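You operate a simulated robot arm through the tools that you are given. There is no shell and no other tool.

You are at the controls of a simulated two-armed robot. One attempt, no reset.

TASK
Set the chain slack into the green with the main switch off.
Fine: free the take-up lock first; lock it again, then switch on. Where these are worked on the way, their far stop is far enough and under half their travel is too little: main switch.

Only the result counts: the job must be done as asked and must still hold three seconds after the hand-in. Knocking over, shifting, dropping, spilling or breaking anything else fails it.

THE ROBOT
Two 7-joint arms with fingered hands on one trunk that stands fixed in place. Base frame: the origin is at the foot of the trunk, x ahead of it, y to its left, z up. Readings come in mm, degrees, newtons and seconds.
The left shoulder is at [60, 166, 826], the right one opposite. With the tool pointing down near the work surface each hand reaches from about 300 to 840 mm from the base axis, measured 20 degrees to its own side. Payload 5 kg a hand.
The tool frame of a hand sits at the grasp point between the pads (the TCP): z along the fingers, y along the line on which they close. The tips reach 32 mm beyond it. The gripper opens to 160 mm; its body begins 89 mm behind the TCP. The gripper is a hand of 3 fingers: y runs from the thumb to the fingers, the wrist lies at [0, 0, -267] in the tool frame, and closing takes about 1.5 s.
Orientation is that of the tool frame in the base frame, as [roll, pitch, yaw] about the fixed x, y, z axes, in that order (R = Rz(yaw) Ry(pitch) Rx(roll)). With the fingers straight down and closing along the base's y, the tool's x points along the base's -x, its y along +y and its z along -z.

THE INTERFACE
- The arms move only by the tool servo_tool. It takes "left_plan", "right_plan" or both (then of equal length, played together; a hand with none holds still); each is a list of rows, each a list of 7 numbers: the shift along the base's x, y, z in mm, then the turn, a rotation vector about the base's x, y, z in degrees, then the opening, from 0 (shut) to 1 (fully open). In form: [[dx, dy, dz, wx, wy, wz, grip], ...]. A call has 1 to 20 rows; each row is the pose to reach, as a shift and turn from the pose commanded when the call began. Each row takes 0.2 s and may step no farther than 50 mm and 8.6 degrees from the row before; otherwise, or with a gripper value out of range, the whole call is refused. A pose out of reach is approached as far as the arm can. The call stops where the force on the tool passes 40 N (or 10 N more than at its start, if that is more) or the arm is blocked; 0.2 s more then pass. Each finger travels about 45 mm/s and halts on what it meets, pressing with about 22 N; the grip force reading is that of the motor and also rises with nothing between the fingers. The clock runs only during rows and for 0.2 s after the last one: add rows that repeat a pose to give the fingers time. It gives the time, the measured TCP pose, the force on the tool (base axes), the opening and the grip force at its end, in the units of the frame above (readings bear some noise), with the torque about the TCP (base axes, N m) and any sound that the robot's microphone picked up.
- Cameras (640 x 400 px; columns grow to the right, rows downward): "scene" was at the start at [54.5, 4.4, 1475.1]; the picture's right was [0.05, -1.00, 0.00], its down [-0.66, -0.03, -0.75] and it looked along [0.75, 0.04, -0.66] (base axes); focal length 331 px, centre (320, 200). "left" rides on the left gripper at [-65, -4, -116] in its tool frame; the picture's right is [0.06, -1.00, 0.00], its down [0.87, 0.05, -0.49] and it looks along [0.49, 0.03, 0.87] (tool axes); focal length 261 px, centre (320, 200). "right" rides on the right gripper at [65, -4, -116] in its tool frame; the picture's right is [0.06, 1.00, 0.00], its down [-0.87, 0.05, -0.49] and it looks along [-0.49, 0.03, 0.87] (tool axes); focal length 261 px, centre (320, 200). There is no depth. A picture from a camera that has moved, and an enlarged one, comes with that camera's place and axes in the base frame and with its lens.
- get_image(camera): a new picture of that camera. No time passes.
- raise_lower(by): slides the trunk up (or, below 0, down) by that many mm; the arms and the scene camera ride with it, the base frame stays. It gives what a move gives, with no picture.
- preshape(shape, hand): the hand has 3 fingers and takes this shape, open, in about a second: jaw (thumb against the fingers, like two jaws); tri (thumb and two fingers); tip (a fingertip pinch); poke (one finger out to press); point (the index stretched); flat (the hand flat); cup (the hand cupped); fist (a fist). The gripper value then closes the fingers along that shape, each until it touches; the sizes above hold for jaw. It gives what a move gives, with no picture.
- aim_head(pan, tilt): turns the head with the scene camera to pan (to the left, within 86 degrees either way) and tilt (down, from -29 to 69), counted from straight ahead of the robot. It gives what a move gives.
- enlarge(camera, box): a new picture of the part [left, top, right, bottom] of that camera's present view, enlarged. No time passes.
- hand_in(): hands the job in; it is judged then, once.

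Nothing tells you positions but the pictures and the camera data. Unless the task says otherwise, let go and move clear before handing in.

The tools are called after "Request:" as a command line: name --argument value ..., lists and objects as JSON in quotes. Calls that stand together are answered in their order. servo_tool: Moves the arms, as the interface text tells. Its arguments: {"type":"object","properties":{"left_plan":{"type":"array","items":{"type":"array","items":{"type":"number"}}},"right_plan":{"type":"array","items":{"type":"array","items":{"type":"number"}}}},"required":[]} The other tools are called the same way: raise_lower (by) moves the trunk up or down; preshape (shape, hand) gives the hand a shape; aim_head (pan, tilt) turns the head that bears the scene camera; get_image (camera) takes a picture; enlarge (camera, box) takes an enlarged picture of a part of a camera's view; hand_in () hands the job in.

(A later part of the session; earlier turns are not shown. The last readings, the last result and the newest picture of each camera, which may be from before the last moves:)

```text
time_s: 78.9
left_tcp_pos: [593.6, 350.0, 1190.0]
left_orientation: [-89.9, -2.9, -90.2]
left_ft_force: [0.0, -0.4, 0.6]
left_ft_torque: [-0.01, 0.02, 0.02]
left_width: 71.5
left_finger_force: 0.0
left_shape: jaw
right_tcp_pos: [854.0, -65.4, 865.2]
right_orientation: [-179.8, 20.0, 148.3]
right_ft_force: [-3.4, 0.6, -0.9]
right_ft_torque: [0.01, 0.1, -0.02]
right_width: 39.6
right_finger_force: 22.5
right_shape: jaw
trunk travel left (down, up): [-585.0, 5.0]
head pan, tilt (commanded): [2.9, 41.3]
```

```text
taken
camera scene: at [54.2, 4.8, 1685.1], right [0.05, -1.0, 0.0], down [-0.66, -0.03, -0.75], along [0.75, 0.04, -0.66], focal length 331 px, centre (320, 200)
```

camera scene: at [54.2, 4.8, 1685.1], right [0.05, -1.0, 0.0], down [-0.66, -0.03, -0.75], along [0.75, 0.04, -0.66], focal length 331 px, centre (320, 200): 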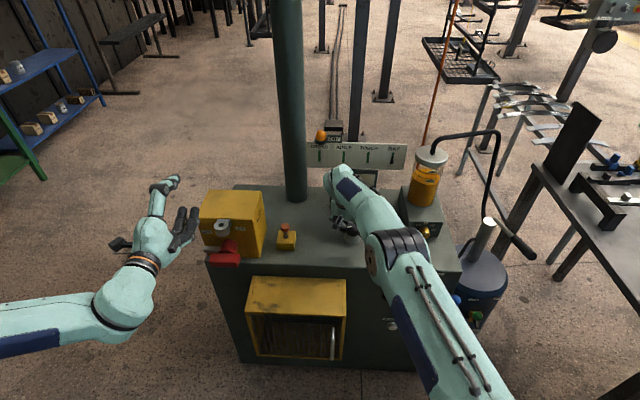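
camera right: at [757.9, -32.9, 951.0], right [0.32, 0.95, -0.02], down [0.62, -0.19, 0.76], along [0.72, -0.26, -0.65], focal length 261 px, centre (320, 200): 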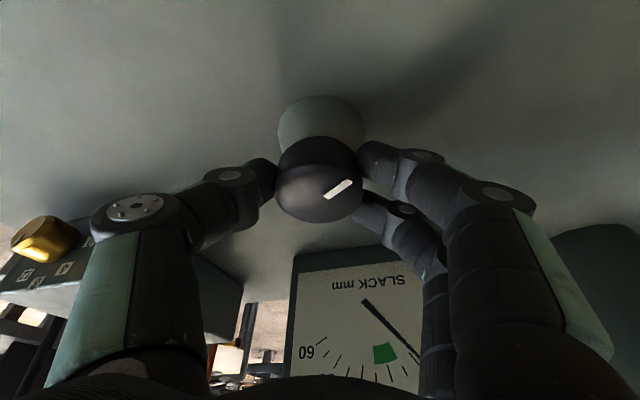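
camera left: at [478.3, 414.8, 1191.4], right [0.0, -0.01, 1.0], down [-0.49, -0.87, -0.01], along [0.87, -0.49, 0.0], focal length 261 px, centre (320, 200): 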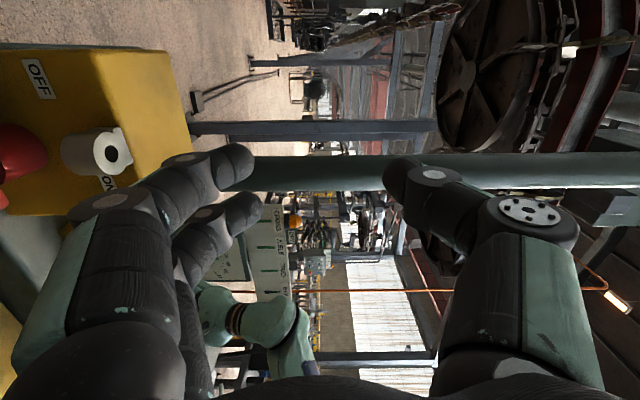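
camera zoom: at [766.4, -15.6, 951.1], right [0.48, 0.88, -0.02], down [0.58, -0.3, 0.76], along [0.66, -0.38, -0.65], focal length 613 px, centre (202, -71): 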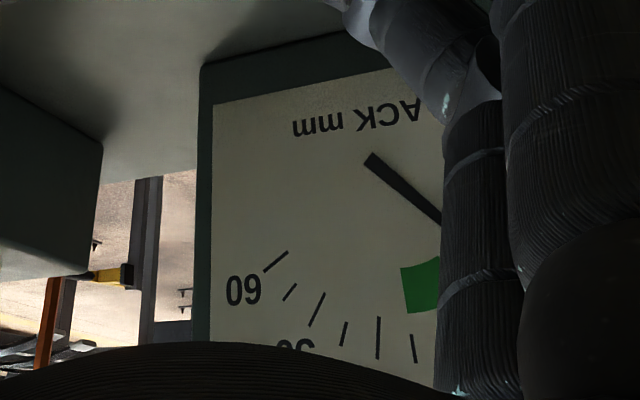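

The scene view is blocked by the arm. The right camera sees the gauge best near zero yaw, so I'll release, swing the hand to +20° yaw without turning the knob, regrip, then turn clockwise and read.

Request:
servo_tool --right_plan '[[0, 0, 0, 0, 0, 0, 0.25], [0, 0, 0, 0, 0, 0, 0.5], [0, 0, 0, 0, 0, 0, 0.5], [-0.3, -1, 0, 0, 0, 7.5, 0.5], [-0.6, -2, 0, 0, 0, 15, 0.5], [-0.9, -3, 0, 0, 0, 22.5, 0.5], [-1.2, -4, 0, 0, 0, 30, 0.5], [-1.5, -5, 0, 0, 0, 37.5, 0.5], [-1.8, -6.5, 0, 0, 0, 45, 0.5], [-2, -7.5, 0, 0, 0, 51.7, 0.5], [-2, -7.5, 0, 0, 0, 51.7, 0.5]]'

Request:
get_image --camera "right"

```text
time_s: 81.3
left_tcp_pos: [593.6, 350.0, 1189.6]
left_orientation: [-89.9, -2.8, -90.2]
left_ft_force: [0.2, 0.8, -0.3]
left_ft_torque: [0.01, 0.01, 0.02]
left_width: 71.3
left_finger_force: 0.1
left_shape: jaw
right_tcp_pos: [852.2, -70.9, 865.6]
right_orientation: [-179.9, 20.0, -159.9]
right_ft_force: [0.0, 0.5, 0.6]
right_ft_torque: [-0.01, 0.05, 0.03]
right_width: 79.4
right_finger_force: 0.0
right_shape: jaw
trunk travel left (down, up): [-585.0, 5.0]
head pan, tilt (commanded): [2.9, 41.3]
```

```text
taken
camera right: at [758.5, -110.4, 951.1], right [-0.4, 0.92, -0.02], down [0.59, 0.27, 0.76], along [0.7, 0.29, -0.65], focal length 261 px, centre (320, 200)
```

right: 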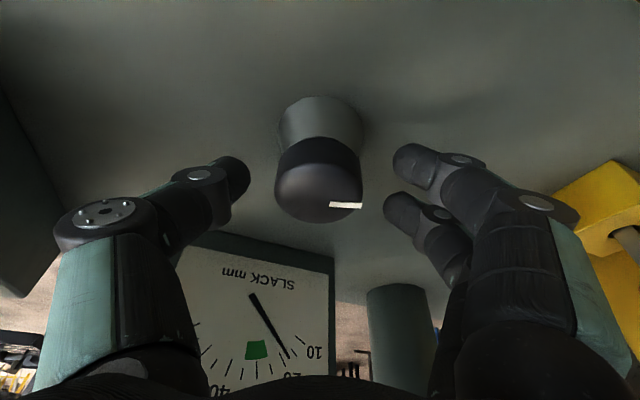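

Request:
enlarge --camera "right" --box '[180, 235, 350, 400]'

Request:
servo_tool --right_plan '[[0, -2, 0, 0, 0, 0, 0.35], [0, -2, 0, 0, 0, 0, 0.0], [0, -2, 0, 0, 0, 0, 0.0], [0, -2, 0, 0, 0, 0, 0.0], [0, -2, 0, 0, 0, 0, 0.0], [0, -2, 0, 0, 0, 0, 0.0]]'

Request:
enlarge --camera "right" --box '[180, 235, 350, 400]'

```text
2.42 times, centred on (265, 318) of right
camera zoom: at [758.5, -110.4, 951.1], right [-0.4, 0.92, -0.02], down [0.59, 0.27, 0.76], along [0.7, 0.29, -0.65], focal length 632 px, centre (453, -85)
```

zoom: 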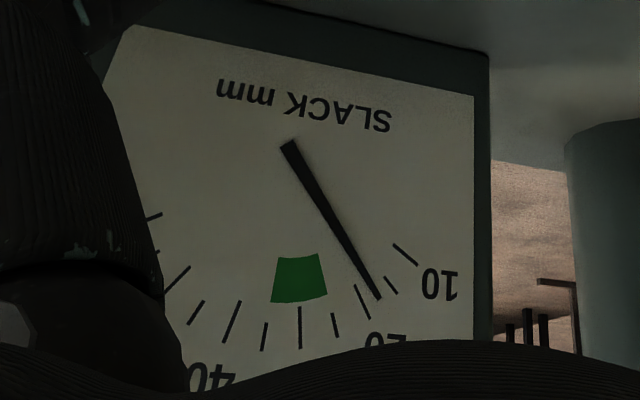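

```text
time_s: 82.7
left_tcp_pos: [595.9, 349.0, 1188.8]
left_orientation: [-89.9, -2.8, -90.2]
left_ft_force: [-0.6, -1.2, -0.6]
left_ft_torque: [0.04, -0.01, -0.02]
left_width: 71.3
left_finger_force: 0.1
left_shape: jaw
right_tcp_pos: [851.7, -75.9, 864.0]
right_orientation: [-179.8, 19.9, -160.1]
right_ft_force: [-0.1, 1.6, -0.6]
right_ft_torque: [0.03, 0.03, -0.02]
right_width: 39.4
right_finger_force: 22.1
right_shape: jaw
trunk travel left (down, up): [-585.0, 5.0]
head pan, tilt (commanded): [2.9, 41.3]
```

```text
2.42 times, centred on (265, 318) of right
camera zoom: at [758.0, -112.7, 950.9], right [-0.39, 0.92, -0.02], down [0.59, 0.27, 0.76], along [0.7, 0.28, -0.65], focal length 632 px, centre (453, -85)
```

zoom: 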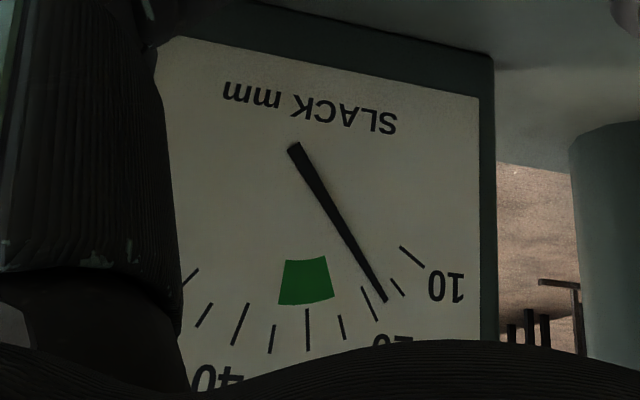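

The baseline in this view is about 17.8. Now I'll turn clockwise 20° and compare.

Request:
servo_tool --right_plan '[[0, 0.8, 0, 0, 0, -5, 0.0], [0, 1.6, 0, 0, 0, -10, 0.0], [0, 2.4, 0, 0, 0, -15, 0.0], [0, 3.2, 0, 0, 0, -20, 0.0], [0, 3.2, 0, 0, 0, -20, 0.0]]'

Request:
get_image --camera "right"

Request:
enlarge --camera "right" --box '[220, 235, 420, 400]'

```text
time_s: 83.9
left_tcp_pos: [593.4, 349.1, 1190.5]
left_orientation: [-89.8, -2.9, -90.2]
left_ft_force: [-0.7, -0.6, 0.1]
left_ft_torque: [-0.02, 0.03, 0.0]
left_width: 71.5
left_finger_force: 0.1
left_shape: jaw
right_tcp_pos: [850.3, -71.5, 864.7]
right_orientation: [-179.8, 19.9, 179.8]
right_ft_force: [-8.0, -0.3, -0.5]
right_ft_torque: [0.0, 0.22, 0.02]
right_width: 39.1
right_finger_force: 21.9
right_shape: jaw
trunk travel left (down, up): [-585.0, 5.0]
head pan, tilt (commanded): [2.9, 41.3]
```

```text
taken
camera right: at [750.1, -75.2, 951.0], right [-0.05, 1.0, -0.02], down [0.65, 0.05, 0.76], along [0.76, 0.03, -0.65], focal length 261 px, centre (320, 200)
```

right: 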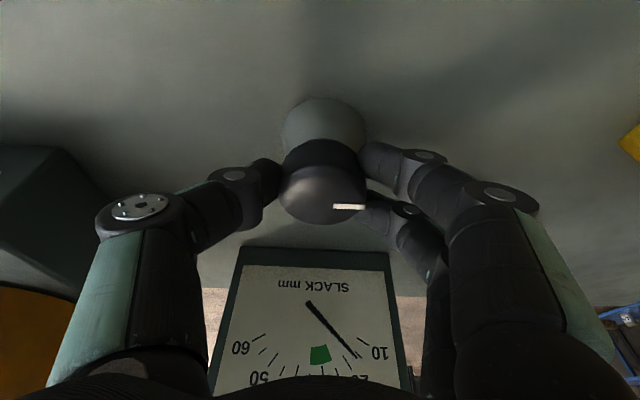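

```text
2.42 times, centred on (320, 318) of right
camera zoom: at [750.1, -75.2, 951.0], right [-0.05, 1.0, -0.02], down [0.65, 0.05, 0.76], along [0.76, 0.03, -0.65], focal length 632 px, centre (320, -85)
```

zoom: 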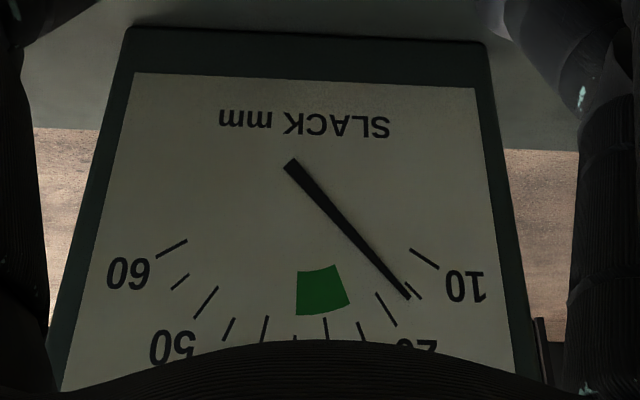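

Clockwise lowered the slack to about 16, so counter-clockwise raises it (≈0.085 mm/deg). I need about 160° counter-clockwise in total. First stroke: from 0° to +40° yaw.

Request:
servo_tool --right_plan '[[1.2, 0.5, 0, 0, 0, 5, 0.0], [1.3, -0.3, 0, 0, 0, 10, 0.0], [1.5, -1.0, 0, 0, 0, 15, 0.0], [1.7, -1.7, 0, 0, 0, 20, 0.0], [2.0, -2.4, 0, 0, 0, 25, 0.0], [2.3, -3.0, 0, 0, 0, 30, 0.0], [2.7, -3.7, 0, 0, 0, 35, 0.0], [3.2, -4.3, 0, 0, 0, 40, 0.0], [3.2, -4.3, 0, 0, 0, 40, 0.0]]'

Request:
get_image --camera "right"

```text
time_s: 85.9
left_tcp_pos: [594.1, 346.8, 1190.5]
left_orientation: [-89.7, -3.0, -90.2]
left_ft_force: [-0.4, 0.2, 0.2]
left_ft_torque: [0.0, 0.02, 0.0]
left_width: 71.4
left_finger_force: 0.1
left_shape: jaw
right_tcp_pos: [855.2, -76.8, 864.0]
right_orientation: [-179.8, 20.0, -140.0]
right_ft_force: [-15.4, -6.9, -3.9]
right_ft_torque: [-0.18, 0.42, 0.1]
right_width: 39.3
right_finger_force: 22.5
right_shape: jaw
trunk travel left (down, up): [-585.0, 5.0]
head pan, tilt (commanded): [2.9, 41.3]
```

```text
taken
camera right: at [779.7, -144.8, 951.1], right [-0.69, 0.73, -0.02], down [0.46, 0.46, 0.76], along [0.56, 0.51, -0.65], focal length 261 px, centre (320, 200)
```

right: 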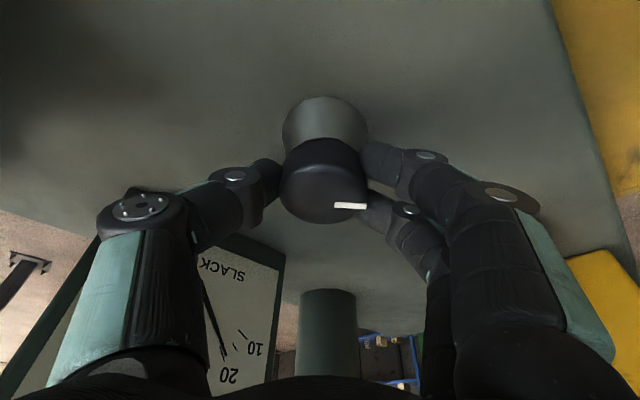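

It turned without slipping. I'll open, swing the hand back 70°, and regrip for the next stroke.

Request:
servo_tool --right_plan '[[-0.5, -0.5, 0, 0, 0, 0, 0.25], [-0.5, -0.5, 0, 0, 0, 0, 0.5], [-0.5, -0.5, 0, 0, 0, 0, 0.5], [-1, 1, 0, 0, 0, -7.8, 0.5], [-1.5, 2.5, 0, 0, 0, -15.6, 0.5], [-2, 4, 0, 0, 0, -23.4, 0.5], [-2.5, 5.5, 0, 0, 0, -31.2, 0.5], [-3, 7, 0, 0, 0, -39, 0.5], [-3.5, 8.5, 0, 0, 0, -46.8, 0.5], [-4, 10, 0, 0, 0, -54.6, 0.5], [-4.5, 11, 0, 0, 0, -62.4, 0.5], [-5, 12, 0, 0, 0, -70, 0.5], [-5, 12, 0, 0, 0, -70, 0.5]]'

Request:
get_image --camera "right"

```text
time_s: 88.7
left_tcp_pos: [593.6, 349.0, 1189.4]
left_orientation: [-89.9, -2.9, -90.2]
left_ft_force: [-0.8, -0.4, 0.3]
left_ft_torque: [0.0, 0.0, -0.01]
left_width: 71.7
left_finger_force: 0.0
left_shape: jaw
right_tcp_pos: [850.0, -65.2, 864.8]
right_orientation: [-179.7, 20.0, 149.7]
right_ft_force: [0.6, 0.8, 0.3]
right_ft_torque: [-0.02, 0.0, -0.02]
right_width: 79.6
right_finger_force: 0.1
right_shape: jaw
trunk travel left (down, up): [-585.0, 5.0]
head pan, tilt (commanded): [2.9, 41.3]
```

```text
taken
camera right: at [760.9, -17.0, 951.2], right [0.45, 0.89, -0.02], down [0.59, -0.28, 0.76], along [0.67, -0.36, -0.65], focal length 261 px, centre (320, 200)
```

right: 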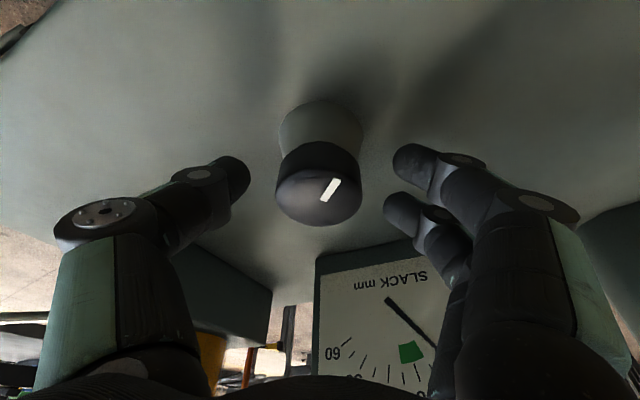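

Hand is back at −30° yaw around the knob. Regrip and take a 70° counter-clockwise stroke.

Request:
servo_tool --right_plan '[[0, 0, 0, 0, 0, 0, 0.25], [0, 0, 0, 0, 0, 0, 0.0], [0, 0, 0, 0, 0, 0, 0.0], [0, 0, 0, 0, 0, 0, 0.0], [0, 0, 0, 0, 0, 0, 0.0], [-0.46, -0.9, 0, 0, 0, 5, 0.0], [-0.85, -1.8, 0, 0, 0, 10, 0.0], [-1.15, -2.8, 0, 0, 0, 15, 0.0], [-1.37, -3.75, 0, 0, 0, 20, 0.0], [-1.5, -4.75, 0, 0, 0, 25, 0.0], [-1.54, -5.75, 0, 0, 0, 30, 0.0], [-1.5, -6.75, 0, 0, 0, 35, 0.0], [-1.37, -7.75, 0, 0, 0, 40, 0.0], [-1.15, -8.7, 0, 0, 0, 45, 0.0], [-0.85, -9.7, 0, 0, 0, 50, 0.0], [-0.46, -10.6, 0, 0, 0, 55, 0.0], [0, -11.5, 0, 0, 0, 60, 0.0], [0.54, -12.35, 0, 0, 0, 65, 0.0], [1.15, -13.1, 0, 0, 0, 70, 0.0], [1.15, -13.1, 0, 0, 0, 70, 0.0]]'

Request:
get_image --camera "right"

```text
time_s: 92.9
left_tcp_pos: [593.1, 349.5, 1189.7]
left_orientation: [-89.8, -2.9, -90.1]
left_ft_force: [-0.4, 0.6, -0.1]
left_ft_torque: [0.0, 0.0, 0.0]
left_width: 71.2
left_finger_force: 0.1
left_shape: jaw
right_tcp_pos: [850.7, -78.3, 865.5]
right_orientation: [-179.8, 20.1, -140.0]
right_ft_force: [-5.9, -1.5, -3.6]
right_ft_torque: [-0.03, 0.18, 0.01]
right_width: 38.7
right_finger_force: 22.6
right_shape: jaw
trunk travel left (down, up): [-585.0, 5.0]
head pan, tilt (commanded): [2.9, 41.3]
```

```text
taken
camera right: at [776.1, -145.4, 951.5], right [-0.69, 0.73, -0.02], down [0.46, 0.46, 0.76], along [0.56, 0.51, -0.65], focal length 261 px, centre (320, 200)
```

right: 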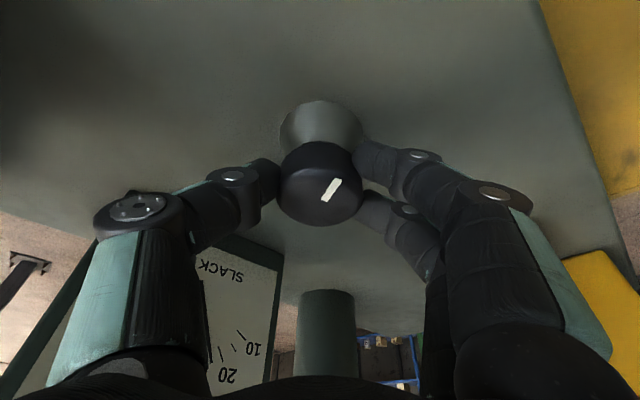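

Another 70° without slip. I'll release, swing back to zero yaw and read the gauge.

Request:
servo_tool --right_plan '[[0, 0, 0, 0, 0, 0, 0.25], [0, 0, 0, 0, 0, 0, 0.5], [0, 0, 0, 0, 0, 0, 0.5], [-0.6, 1.5, 0, 0, 0, -8, 0.5], [-1.2, 3, 0, 0, 0, -16, 0.5], [-1.8, 4.5, 0, 0, 0, -24, 0.5], [-2.3, 6, 0, 0, 0, -32, 0.5], [-2.7, 7.4, 0, 0, 0, -40, 0.5], [-2.7, 7.4, 0, 0, 0, -40, 0.5]]'

Request:
get_image --camera "right"

Request:
enlarge --camera "right" --box '[220, 235, 420, 400]'

```text
time_s: 94.9
left_tcp_pos: [593.7, 349.0, 1189.9]
left_orientation: [-89.9, -2.9, -90.2]
left_ft_force: [0.4, 0.8, 0.7]
left_ft_torque: [0.01, 0.05, 0.0]
left_width: 71.3
left_finger_force: 0.0
left_shape: jaw
right_tcp_pos: [848.0, -69.9, 864.5]
right_orientation: [-179.8, 19.9, 179.7]
right_ft_force: [-0.3, 0.3, -0.3]
right_ft_torque: [0.03, 0.0, -0.01]
right_width: 79.5
right_finger_force: 0.0
right_shape: jaw
trunk travel left (down, up): [-585.0, 5.0]
head pan, tilt (commanded): [2.9, 41.3]
```

```text
taken
camera right: at [747.3, -73.3, 951.5], right [-0.05, 1.0, -0.02], down [0.65, 0.05, 0.76], along [0.76, 0.03, -0.65], focal length 261 px, centre (320, 200)
```

right: 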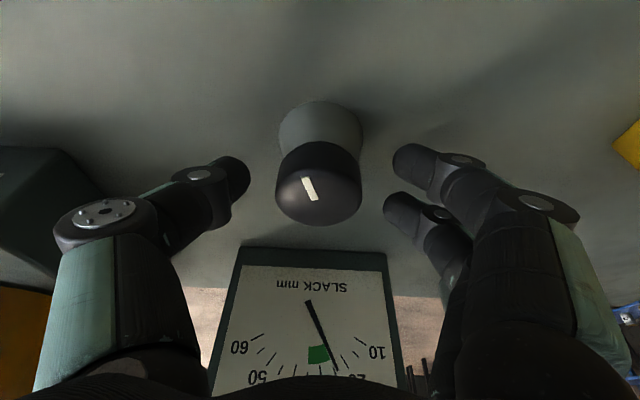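

```text
2.42 times, centred on (320, 318) of right
camera zoom: at [747.3, -73.3, 951.5], right [-0.05, 1.0, -0.02], down [0.65, 0.05, 0.76], along [0.76, 0.03, -0.65], focal length 632 px, centre (320, -85)
```

zoom: 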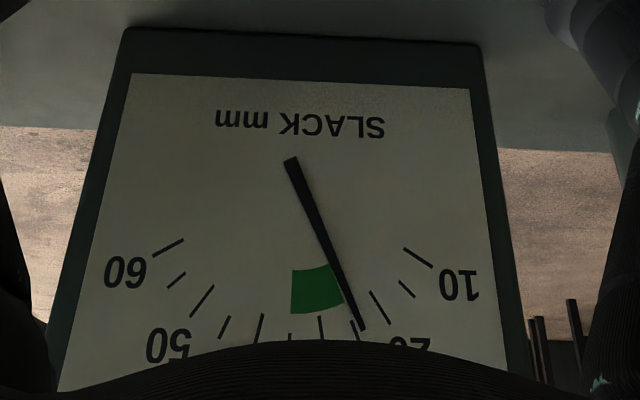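

The needle now reads about 24.7, at the lower edge of the green (which spans about 24.5–34). I'll do one more stroke of about 62° to land near the middle: swing to −30° yaw, regrip and turn.

Request:
servo_tool --right_plan '[[0.4, 1.5, 0, 0, 0, -7.5, 0.5], [0.8, 3, 0, 0, 0, -15, 0.5], [1.2, 4.4, 0, 0, 0, -22.5, 0.5], [1.5, 5.75, 0, 0, 0, -30, 0.5], [1.5, 5.75, 0, 0, 0, -30, 0.5], [1.5, 5.75, 0, 0, 0, -30, 0.25], [1.5, 5.75, 0, 0, 0, -30, 0.0], [1.5, 5.75, 0, 0, 0, -30, 0.0], [1.5, 5.75, 0, 0, 0, -30, 0.0], [1.5, 5.75, 0, 0, 0, -30, 0.0]]'

Request:
servo_tool --right_plan '[[-0.46, -0.9, 0, 0, 0, 5, 0.0], [-0.85, -1.8, 0, 0, 0, 10, 0.0], [-1.15, -2.8, 0, 0, 0, 15, 0.0], [-1.37, -3.75, 0, 0, 0, 20, 0.0], [-1.5, -4.75, 0, 0, 0, 25, 0.0], [-1.54, -5.75, 0, 0, 0, 30, 0.0], [-1.5, -6.75, 0, 0, 0, 35, 0.0], [-1.37, -7.75, 0, 0, 0, 40, 0.0], [-1.15, -8.7, 0, 0, 0, 45, 0.0], [-0.85, -9.7, 0, 0, 0, 50, 0.0], [-0.46, -10.6, 0, 0, 0, 55, 0.0], [0, -11.5, 0, 0, 0, 60, 0.0], [0.2, -11.9, 0, 0, 0, 63, 0.0], [0.2, -11.9, 0, 0, 0, 63, 0.0]]'

Request:
get_image --camera "right"

```text
time_s: 97.1
left_tcp_pos: [593.4, 349.2, 1189.7]
left_orientation: [-89.9, -2.9, -90.2]
left_ft_force: [0.1, -0.1, 0.8]
left_ft_torque: [0.05, -0.03, -0.03]
left_width: 71.4
left_finger_force: 0.0
left_shape: jaw
right_tcp_pos: [849.8, -63.6, 863.8]
right_orientation: [-179.8, 20.0, 149.9]
right_ft_force: [-0.5, -0.7, -0.9]
right_ft_torque: [0.01, -0.03, 0.0]
right_width: 38.2
right_finger_force: 22.5
right_shape: jaw
trunk travel left (down, up): [-585.0, 5.0]
head pan, tilt (commanded): [2.9, 41.3]
```

```text
time_s: 100.1
left_tcp_pos: [593.4, 348.7, 1190.0]
left_orientation: [-90.0, -2.8, -90.2]
left_ft_force: [0.0, 0.5, 0.2]
left_ft_torque: [-0.04, -0.01, -0.05]
left_width: 71.2
left_finger_force: 0.2
left_shape: jaw
right_tcp_pos: [850.5, -76.5, 865.3]
right_orientation: [-179.8, 19.9, -147.1]
right_ft_force: [-9.5, -1.7, -4.1]
right_ft_torque: [0.0, 0.29, 0.04]
right_width: 38.0
right_finger_force: 22.2
right_shape: jaw
trunk travel left (down, up): [-585.0, 5.0]
head pan, tilt (commanded): [2.9, 41.3]
```

```text
taken
camera right: at [766.5, -134.6, 951.5], right [-0.59, 0.81, -0.02], down [0.51, 0.4, 0.76], along [0.62, 0.44, -0.65], focal length 261 px, centre (320, 200)
```

right: 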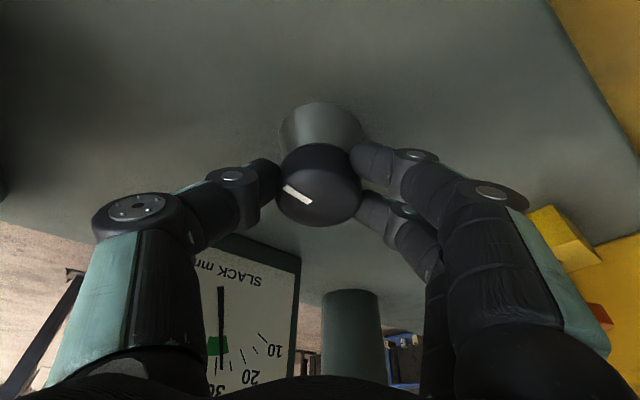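

Turned. I'll release, lift clear of the knob, and read the gauge from both cameras.

Request:
servo_tool --right_plan '[[0, 0, 0, 0, 0, 0, 0.25], [0, 0, 0, 0, 0, 0, 0.5], [0, 0, 0, 0, 0, 0, 0.5], [-5, 0, 25, 0, 0, -6, 0.5], [-10, 0, 50, 0, 0, -12, 0.5], [-20, 0, 75, 0, 0, -18, 0.5], [-40, 0, 95, 0, 0, -24, 0.5], [-60, 0, 110, 0, 0, -30, 0.5], [-80, 0, 120, 0, 0, -33, 0.5], [-80, 0, 120, 0, 0, -33, 0.5]]'

Request:
get_image --camera "right"

Request:
enlarge --camera "right" --box '[210, 200, 430, 390]'

```text
time_s: 102.3
left_tcp_pos: [594.4, 349.2, 1189.0]
left_orientation: [-89.9, -3.0, -90.3]
left_ft_force: [-0.3, 0.2, 0.9]
left_ft_torque: [-0.02, -0.01, -0.01]
left_width: 71.5
left_finger_force: 0.1
left_shape: jaw
right_tcp_pos: [770.5, -74.5, 987.4]
right_orientation: [-179.8, 20.1, 179.7]
right_ft_force: [0.0, 0.5, -0.8]
right_ft_torque: [0.02, 0.02, -0.03]
right_width: 79.7
right_finger_force: 0.1
right_shape: jaw
trunk travel left (down, up): [-585.0, 5.0]
head pan, tilt (commanded): [2.9, 41.3]
```

```text
taken
camera right: at [670.5, -78.3, 1073.0], right [-0.05, 1.0, -0.02], down [0.65, 0.05, 0.76], along [0.76, 0.03, -0.65], focal length 261 px, centre (320, 200)
```

right: 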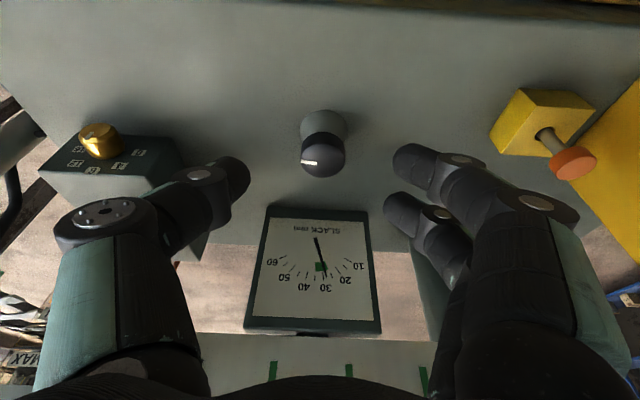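

```text
2.11 times, centred on (320, 295) of right
camera zoom: at [670.5, -78.3, 1073.0], right [-0.05, 1.0, -0.02], down [0.65, 0.05, 0.76], along [0.76, 0.03, -0.65], focal length 549 px, centre (320, 0)
```

zoom: 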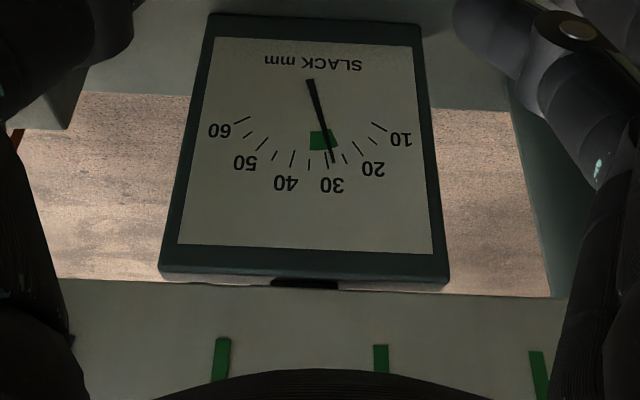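

Request:
enlarge --camera "right" --box '[270, 210, 370, 310]'

Request:
get_image --camera "scene"

```text
4.00 times, centred on (320, 260) of right
camera zoom: at [670.5, -78.3, 1073.0], right [-0.05, 1.0, -0.02], down [0.65, 0.05, 0.76], along [0.76, 0.03, -0.65], focal length 1043 px, centre (320, -40)
```

zoom: 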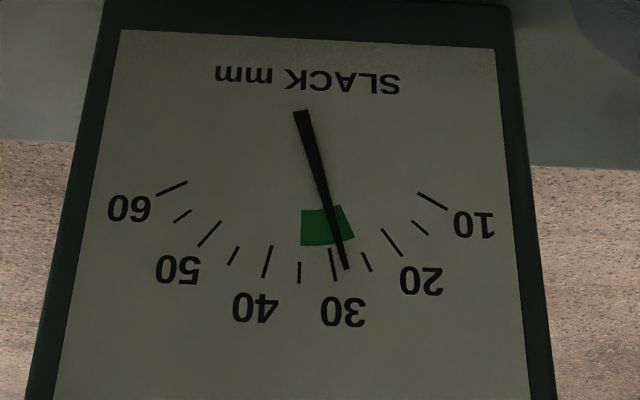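

```text
taken
camera scene: at [54.9, 4.7, 1685.1], right [0.05, -1.0, 0.0], down [-0.66, -0.03, -0.75], along [0.75, 0.04, -0.66], focal length 331 px, centre (320, 200)
```

scene: 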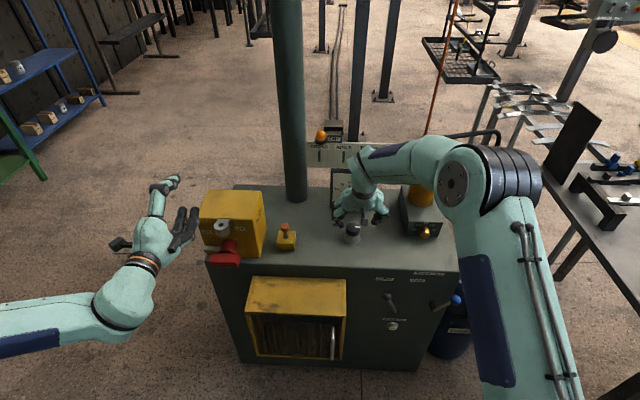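

The needle is at about 28.3, well inside the green (≈25–34). Now I'll relock the take-up: bring the right hand back out, then lower the trunk to work the blue lever again.

Request:
servo_tool --right_plan '[[-45, 0, 10, 0, 0, 0, 0.5], [-90, -10, 25, 0, 0, 0, 0.5], [-125, -30, 42, 0, -3, 0, 0.5], [-155, -62, 60, 0, -6, 0, 0.5], [-175, -98, 80, 0, -9, 0, 0.5], [-175, -140, 95, 0, -12, 0, 0.5], [-175, -183, 110, 0, -15, 0, 0.5], [-175, -228, 120, 0, -18, 0, 0.5], [-175, -275, 123, 0, -21, 0, 0.5], [-175, -320, 123, 0, -24, 0, 0.5], [-175, -350, 123, 0, -25, 0, 0.5], [-175, -350, 123, 0, -25, 0, 0.5]]'

Request:
enlarge --camera "scene" --box '[310, 150, 400, 250]'

Request:
get_image --camera "scene"

```text
time_s: 104.9
left_tcp_pos: [593.2, 348.7, 1189.7]
left_orientation: [-89.8, -2.9, -90.1]
left_ft_force: [0.6, 0.4, -1.3]
left_ft_torque: [-0.02, -0.01, -0.03]
left_width: 71.3
left_finger_force: 0.0
left_shape: jaw
right_tcp_pos: [596.5, -424.8, 1110.7]
right_orientation: [-179.8, 45.0, -180.0]
right_ft_force: [-0.3, 0.5, -0.1]
right_ft_torque: [-0.01, 0.04, -0.01]
right_width: 80.1
right_finger_force: 0.0
right_shape: jaw
trunk travel left (down, up): [-585.0, 5.0]
head pan, tilt (commanded): [2.9, 41.3]
```

```text
4.00 times, centred on (355, 200) of scene
camera zoom: at [54.4, 5.5, 1685.1], right [0.05, -1.0, 0.0], down [-0.66, -0.03, -0.75], along [0.75, 0.04, -0.66], focal length 1325 px, centre (180, 200)
```

zoom: 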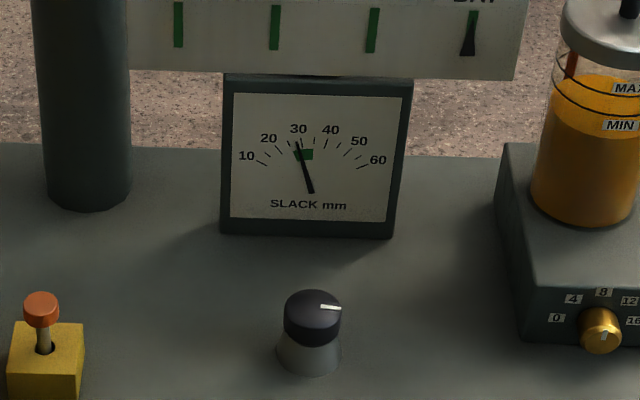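

```text
taken
camera scene: at [54.4, 5.5, 1685.1], right [0.05, -1.0, 0.0], down [-0.66, -0.03, -0.75], along [0.75, 0.04, -0.66], focal length 331 px, centre (320, 200)
```

scene: 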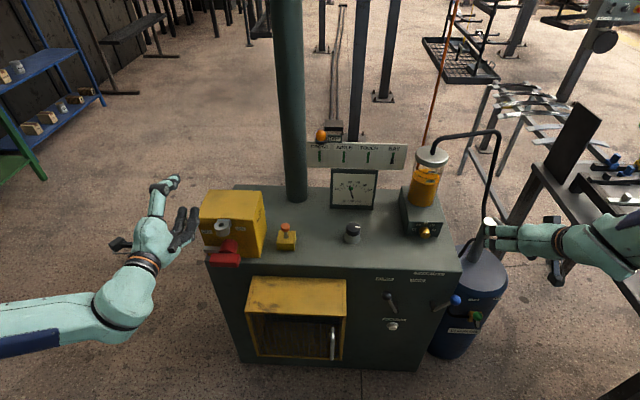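

Request:
enlarge --camera "scene" --box '[328, 165, 383, 212]'

```text
8.51 times, centred on (356, 188) of scene
camera zoom: at [54.4, 5.5, 1685.1], right [0.05, -1.0, 0.0], down [-0.66, -0.03, -0.75], along [0.75, 0.04, -0.66], focal length 2820 px, centre (18, 298)
```

zoom: 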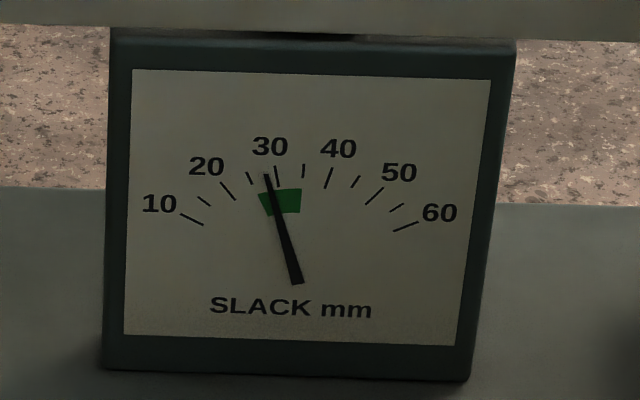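

The needle is confirmed inside the green at about 28.4. I'll lower the trunk back for the lever work.

Request:
raise_lower --by -320

Request:
get_image --camera "right"

Request:
get_image --camera "scene"

```text
time_s: 108.0
left_tcp_pos: [593.6, 348.5, 869.9]
left_orientation: [-89.9, -2.9, -90.2]
left_ft_force: [-0.1, 0.2, 0.1]
left_ft_torque: [0.0, -0.02, 0.03]
left_width: 71.5
left_finger_force: 0.1
left_shape: jaw
right_tcp_pos: [596.9, -426.0, 789.8]
right_orientation: [-179.8, 45.0, 179.9]
right_ft_force: [-0.1, 0.6, -0.3]
right_ft_torque: [0.04, 0.0, 0.01]
right_width: 79.8
right_finger_force: 0.1
right_shape: jaw
trunk travel left (down, up): [-265.0, 325.0]
head pan, tilt (commanded): [2.9, 41.3]
```

```text
taken
camera right: at [469.0, -429.4, 825.2], right [-0.04, 1.0, -0.05], down [0.27, 0.05, 0.96], along [0.96, 0.03, -0.27], focal length 261 px, centre (320, 200)
```

right: 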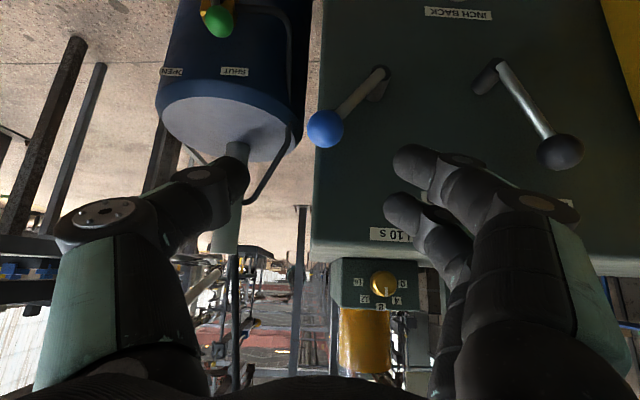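

```text
taken
camera scene: at [54.4, 4.6, 1365.2], right [0.05, -1.0, 0.0], down [-0.66, -0.03, -0.75], along [0.75, 0.04, -0.66], focal length 331 px, centre (320, 200)
```

scene: 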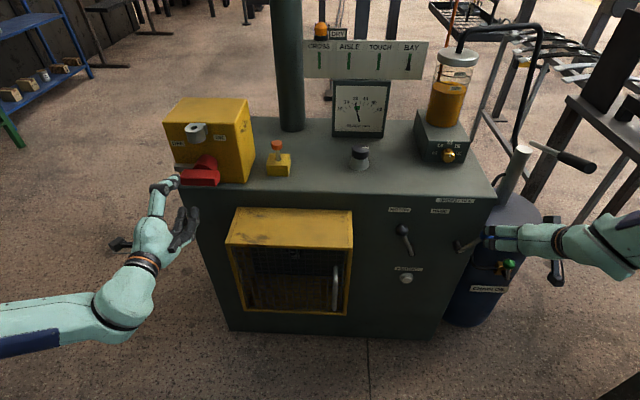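

The lever is still at its right stop. I'll go back in along the same path, straddling the ball, then narrow the fingers.

Request:
servo_tool --right_plan '[[22, 0, -23, 0, 0, 0, 0.5], [44, -1, -46, 0, 0, 0, 0.5], [66, -2, -70, 0, 0, 0, 0.5], [86, -2, -92, 0, 0, 0, 0.5], [86, -2, -92, 0, 0, 0, 0.3], [86, -2, -92, 0, 0, 0, 0.28], [86, -2, -92, 0, 0, 0, 0.28]]'

Request:
get_image --camera "right"

```text
time_s: 109.7
left_tcp_pos: [592.9, 349.3, 869.4]
left_orientation: [-89.8, -2.9, -90.2]
left_ft_force: [0.2, 0.5, 0.4]
left_ft_torque: [-0.01, 0.0, -0.03]
left_width: 71.5
left_finger_force: 0.1
left_shape: jaw
right_tcp_pos: [683.3, -425.0, 698.2]
right_orientation: [-179.9, 44.9, 180.0]
right_ft_force: [-0.8, 2.0, 0.8]
right_ft_torque: [0.12, 0.02, 0.05]
right_width: 46.4
right_finger_force: 0.0
right_shape: jaw
trunk travel left (down, up): [-265.0, 325.0]
head pan, tilt (commanded): [2.9, 41.3]
```

```text
taken
camera right: at [554.6, -428.7, 733.1], right [-0.04, 1.0, -0.05], down [0.27, 0.06, 0.96], along [0.96, 0.03, -0.27], focal length 261 px, centre (320, 200)
```

right: 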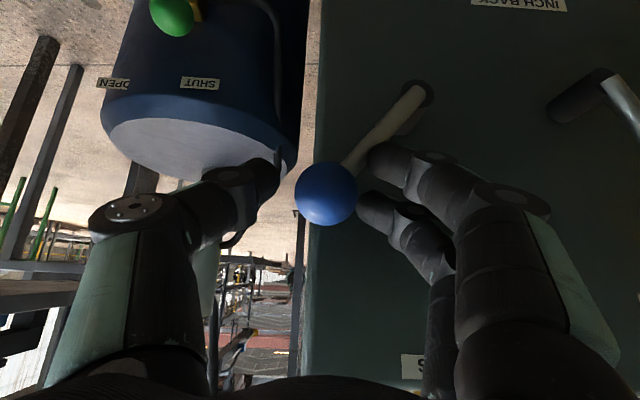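

Straddled. Now I'll push the lever back left with the thumb to its locked stop.

Request:
servo_tool --right_plan '[[0, 8, 5, 0, 0, 0, 0.27], [0, 16, 8, 0, 0, 0, 0.27], [0, 24, 10, 0, 0, 0, 0.27], [0, 32, 11, 0, 0, 0, 0.27], [0, 40, 11, 0, 0, 0, 0.27], [0, 48, 11, 0, 0, 0, 0.27], [0, 56, 11, 0, 0, 0, 0.27], [0, 64, 11, 0, 0, 0, 0.27], [0, 72, 11, 0, 0, 0, 0.27], [0, 80, 10, 0, 0, 0, 0.27], [0, 88, 10, 0, 0, 0, 0.27], [0, 94, 9, 0, 0, 0, 0.27]]'

Request:
get_image --camera "right"

```text
time_s: 112.2
left_tcp_pos: [593.7, 349.8, 870.3]
left_orientation: [-90.0, -2.9, -90.3]
left_ft_force: [0.3, 0.4, -0.2]
left_ft_torque: [0.01, -0.03, 0.01]
left_width: 71.5
left_finger_force: 0.1
left_shape: jaw
right_tcp_pos: [682.2, -334.0, 706.6]
right_orientation: [-179.8, 45.1, 179.9]
right_ft_force: [0.5, -2.5, 0.7]
right_ft_torque: [-0.03, -0.02, 0.0]
right_width: 45.1
right_finger_force: 0.0
right_shape: jaw
trunk travel left (down, up): [-265.0, 325.0]
head pan, tilt (commanded): [2.9, 41.3]
```

```text
taken
camera right: at [554.4, -338.0, 742.3], right [-0.04, 1.0, -0.05], down [0.27, 0.06, 0.96], along [0.96, 0.03, -0.27], focal length 261 px, centre (320, 200)
```

right: 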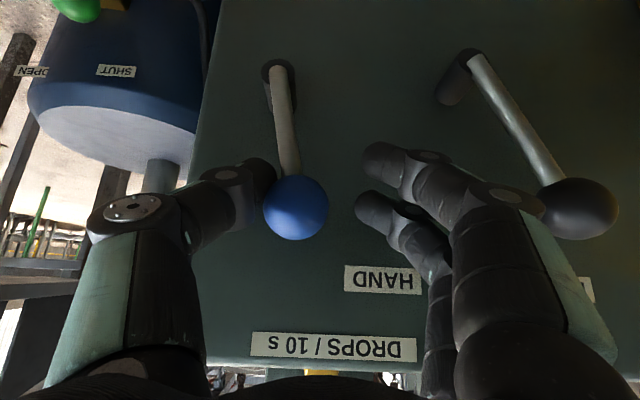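

Nearly there; a few more millimetres to press it firmly on the stop.

Request:
servo_tool --right_plan '[[0, 4, 0, 0, 0, 0, 0.27], [0, 8, 0, 0, 0, 0, 0.27], [0, 10, 0, 0, 0, 0, 0.27]]'

Request:
get_image --camera "right"

Request:
enlarge --camera "scene" --box '[325, 70, 400, 150]'

```text
time_s: 113.0
left_tcp_pos: [594.3, 348.9, 871.7]
left_orientation: [-89.8, -2.9, -90.3]
left_ft_force: [0.1, -0.5, -0.1]
left_ft_torque: [-0.02, 0.02, 0.0]
left_width: 71.5
left_finger_force: 0.1
left_shape: jaw
right_tcp_pos: [683.2, -325.4, 706.5]
right_orientation: [-179.9, 45.0, 179.8]
right_ft_force: [-4.7, -14.0, 2.2]
right_ft_torque: [-0.16, 0.0, -0.3]
right_width: 51.9
right_finger_force: 0.0
right_shape: jaw
trunk travel left (down, up): [-265.0, 325.0]
head pan, tilt (commanded): [2.9, 41.3]
```

```text
taken
camera right: at [554.5, -329.0, 742.2], right [-0.04, 1.0, -0.05], down [0.27, 0.05, 0.96], along [0.96, 0.02, -0.27], focal length 261 px, centre (320, 200)
```

right: 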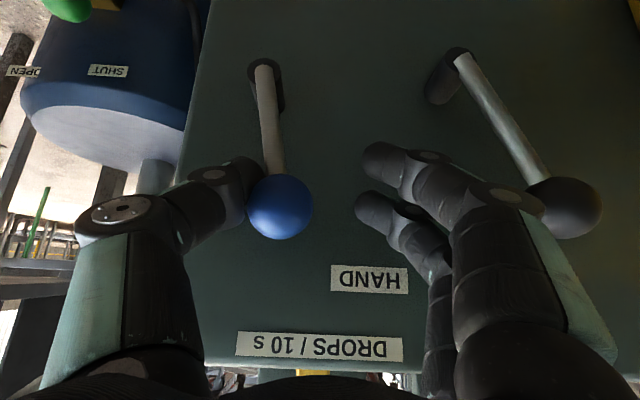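

```text
5.00 times, centred on (362, 110) of scene
camera zoom: at [54.0, 3.8, 1365.2], right [0.05, -1.0, 0.0], down [-0.66, -0.03, -0.75], along [0.75, 0.04, -0.66], focal length 1657 px, centre (108, 650)
```

zoom: 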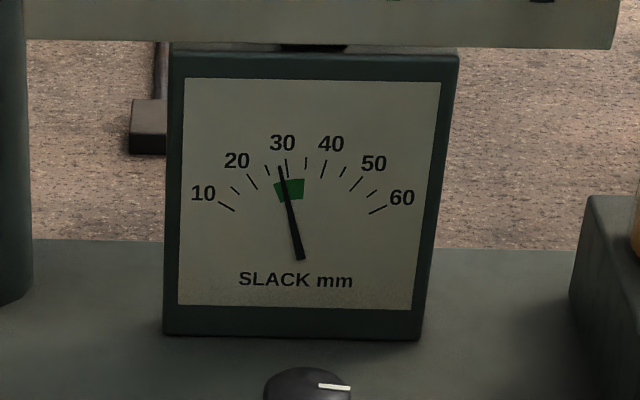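

The lever is hard on its left (locked) stop again and the needle is unchanged in the green. I'll withdraw the right hand and verify the lever stays.

Request:
servo_tool --right_plan '[[0, -8, 0, 0, 0, 0, 0.3], [-4, -12, 4, 0, 0, 0, 0.35], [-22, -12, 22, 0, 0, 0, 0.35], [-45, -12, 46, 0, 0, 0, 0.35], [-70, -12, 72, 0, 0, 0, 0.4], [-95, -15, 98, 0, 0, 0, 0.5], [-95, -15, 98, 0, 0, 0, 0.5]]'

Request:
get_image --camera "right"

```text
time_s: 114.7
left_tcp_pos: [594.0, 349.8, 870.0]
left_orientation: [-89.9, -2.9, -90.2]
left_ft_force: [-0.4, -0.2, 0.6]
left_ft_torque: [0.01, 0.01, 0.02]
left_width: 71.5
left_finger_force: 0.1
left_shape: jaw
right_tcp_pos: [587.5, -338.6, 806.3]
right_orientation: [-179.9, 45.0, 180.0]
right_ft_force: [-0.1, 0.9, -0.4]
right_ft_torque: [0.02, -0.03, -0.01]
right_width: 79.4
right_finger_force: 0.1
right_shape: jaw
trunk travel left (down, up): [-265.0, 325.0]
head pan, tilt (commanded): [2.9, 41.3]
```

```text
taken
camera right: at [458.3, -342.3, 840.7], right [-0.04, 1.0, -0.05], down [0.27, 0.05, 0.96], along [0.96, 0.03, -0.27], focal length 261 px, centre (320, 200)
```

right: 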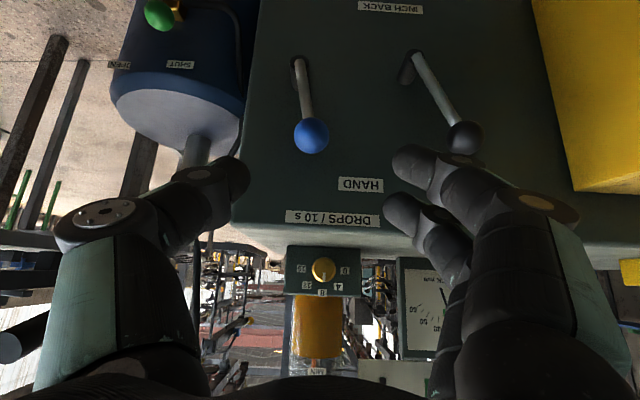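

The lock lever is back in its original position. Now I'll turn the main switch on: first check the left hand's view of the handle.

Request:
get_image --camera "left"

Request:
enlarge --camera "scene" --box '[150, 80, 310, 200]'

```text
taken
camera left: at [478.2, 414.7, 871.5], right [0.0, -0.01, 1.0], down [-0.49, -0.87, -0.01], along [0.87, -0.49, 0.0], focal length 261 px, centre (320, 200)
```

left: 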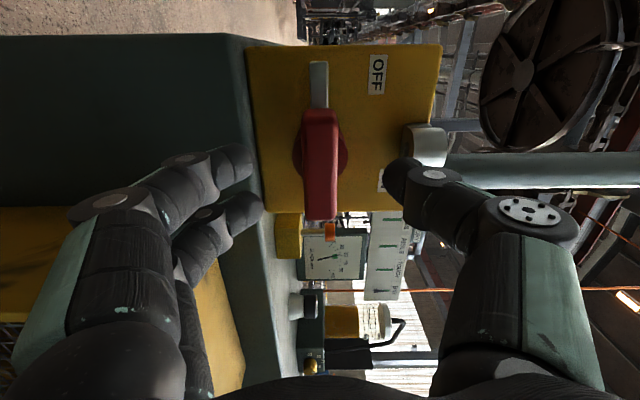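

```text
3.33 times, centred on (230, 140) of scene
camera zoom: at [54.1, 4.5, 1365.1], right [0.05, -1.0, 0.0], down [-0.66, -0.03, -0.75], along [0.75, 0.04, -0.66], focal length 1104 px, centre (620, 400)
```

zoom: 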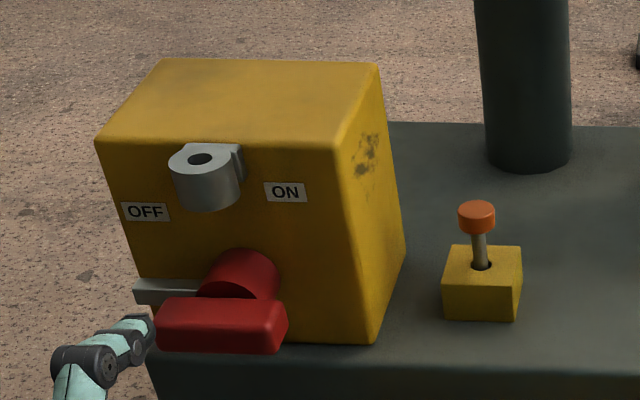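

The handle is horizontal at OFF, aligned with the hand. I'll move in on the hub axis (y≈332, z≈870) and grip.

Request:
servo_tool --left_plan '[[12, -8, 0, 0, 0, 0, 0.45], [25, -16, 0.5, 0, 0, 0, 0.45], [45, -16, 0.5, 0, 0, 0, 0.45], [69, -16, 0.5, 0, 0, 0, 0.45], [69, -16, 0.5, 0, 0, 0, 0.45]]'

Request:
get_image --camera "left"

```text
time_s: 115.8
left_tcp_pos: [661.8, 332.8, 869.2]
left_orientation: [-89.9, -2.9, -90.2]
left_ft_force: [0.1, -0.1, -0.5]
left_ft_torque: [0.02, -0.04, -0.01]
left_width: 71.5
left_finger_force: 0.1
left_shape: jaw
right_tcp_pos: [587.5, -338.1, 804.6]
right_orientation: [-179.9, 44.9, 179.9]
right_ft_force: [1.0, 0.3, 0.5]
right_ft_torque: [0.03, 0.01, -0.02]
right_width: 79.4
right_finger_force: 0.0
right_shape: jaw
trunk travel left (down, up): [-265.0, 325.0]
head pan, tilt (commanded): [2.9, 41.3]
```

```text
taken
camera left: at [547.5, 397.9, 871.6], right [0.0, -0.01, 1.0], down [-0.49, -0.87, -0.01], along [0.87, -0.49, 0.0], focal length 261 px, centre (320, 200)
```

left: 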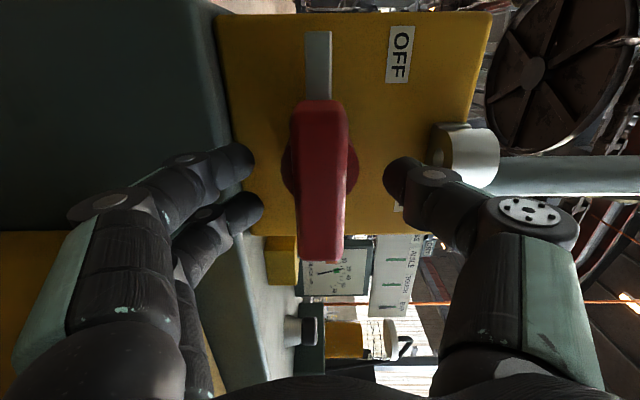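

Request:
servo_tool --left_plan '[[0, 0, 0, 0, 0, 0, 0.2], [0, 0, 0, 0, 0, 0, 0.0], [0, 0, 0, 0, 0, 0, 0.0], [0, 0, 0, 0, 0, 0, 0.0], [0, 0, 0, 0, 0, 0, 0.0], [0, 0, 0, 0, 0, 0, 0.0]]'

Request:
servo_tool --left_plan '[[0, 0, 0, 6, 0, 0, 0.0], [0, 0, 0, 12, 0, 0, 0.0], [0, 0, 0, 18, 0, 0, 0.0], [0, 0, 0, 24, 0, 0, 0.0], [0, 0, 0, 30, 0, 0, 0.0], [0, 0, 0, 36, 0, 0, 0.0], [0, 0, 0, 42, 0, 0, 0.0]]'

Request:
get_image --camera "left"

```text
time_s: 117.2
left_tcp_pos: [662.6, 331.9, 870.2]
left_orientation: [-89.8, -2.9, -90.2]
left_ft_force: [3.0, 0.2, 0.0]
left_ft_torque: [0.05, 0.01, -0.02]
left_width: 22.9
left_finger_force: 21.5
left_shape: jaw
right_tcp_pos: [588.1, -339.3, 804.0]
right_orientation: [-179.9, 45.0, 179.8]
right_ft_force: [-0.8, -0.1, -0.3]
right_ft_torque: [-0.01, 0.04, -0.02]
right_width: 79.1
right_finger_force: 0.1
right_shape: jaw
trunk travel left (down, up): [-265.0, 325.0]
head pan, tilt (commanded): [2.9, 41.3]
```

```text
time_s: 118.8
left_tcp_pos: [662.1, 332.2, 872.0]
left_orientation: [-89.8, 39.3, -90.2]
left_ft_force: [4.3, -0.8, 5.4]
left_ft_torque: [-0.09, -0.12, -0.05]
left_width: 22.6
left_finger_force: 22.3
left_shape: jaw
right_tcp_pos: [587.7, -339.7, 805.7]
right_orientation: [180.0, 44.9, 179.9]
right_ft_force: [0.4, -0.2, 0.2]
right_ft_torque: [-0.01, -0.01, -0.02]
right_width: 79.4
right_finger_force: 0.0
right_shape: jaw
trunk travel left (down, up): [-265.0, 325.0]
head pan, tilt (commanded): [2.9, 41.3]
```

```text
taken
camera left: at [547.3, 380.3, 916.4], right [0.0, -0.68, 0.73], down [-0.49, -0.64, -0.59], along [0.87, -0.36, -0.33], focal length 261 px, centre (320, 200)
```

left: 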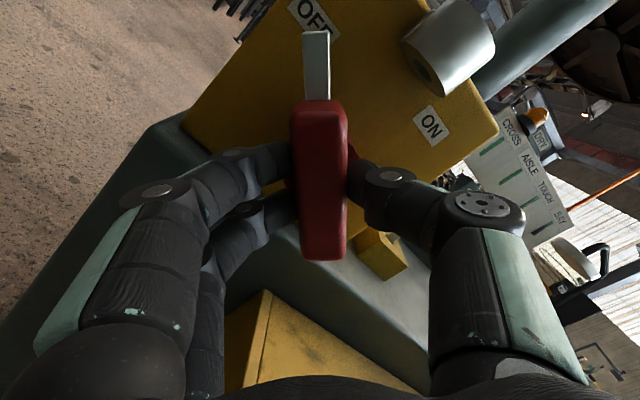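

Halfway there with minimal load. I'll continue to the ON stop.

Request:
servo_tool --left_plan '[[0, 0, 0, 6, 0, 0, 0.0], [0, 0, 0, 12, 0, 0, 0.0], [0, 0, 0, 18, 0, 0, 0.0], [0, 0, 0, 24, 0, 0, 0.0], [0, 0, 0, 30, 0, 0, 0.0], [0, 0, 0, 36, 0, 0, 0.0], [0, 0, 0, 42, 0, 0, 0.0], [0, 0, 0, 47, 0, 0, 0.0]]'

Request:
get_image --camera "left"

```text
time_s: 120.7
left_tcp_pos: [663.2, 330.4, 870.4]
left_orientation: [-89.4, 86.3, -89.5]
left_ft_force: [1.1, -8.4, 14.1]
left_ft_torque: [-0.03, -0.27, -0.28]
left_width: 22.5
left_finger_force: 21.7
left_shape: jaw
right_tcp_pos: [586.2, -339.5, 805.6]
right_orientation: [-179.8, 45.0, 179.8]
right_ft_force: [-1.1, -0.1, -0.6]
right_ft_torque: [-0.02, 0.02, -0.01]
right_width: 79.1
right_finger_force: 0.2
right_shape: jaw
trunk travel left (down, up): [-265.0, 325.0]
head pan, tilt (commanded): [2.9, 41.3]
```

```text
taken
camera left: at [547.1, 332.2, 937.9], right [0.0, -1.0, 0.0], down [-0.49, 0.0, -0.87], along [0.87, 0.0, -0.49], focal length 261 px, centre (320, 200)
```

left: 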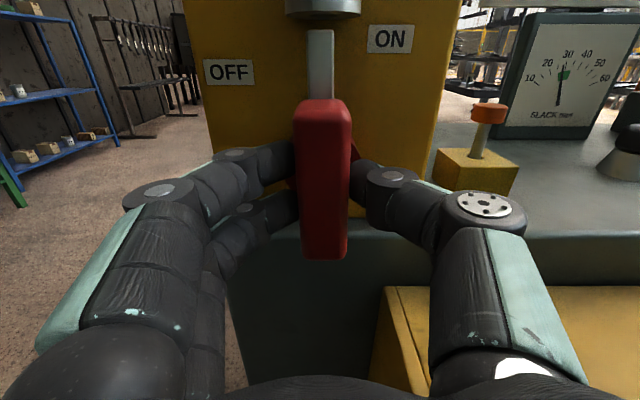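

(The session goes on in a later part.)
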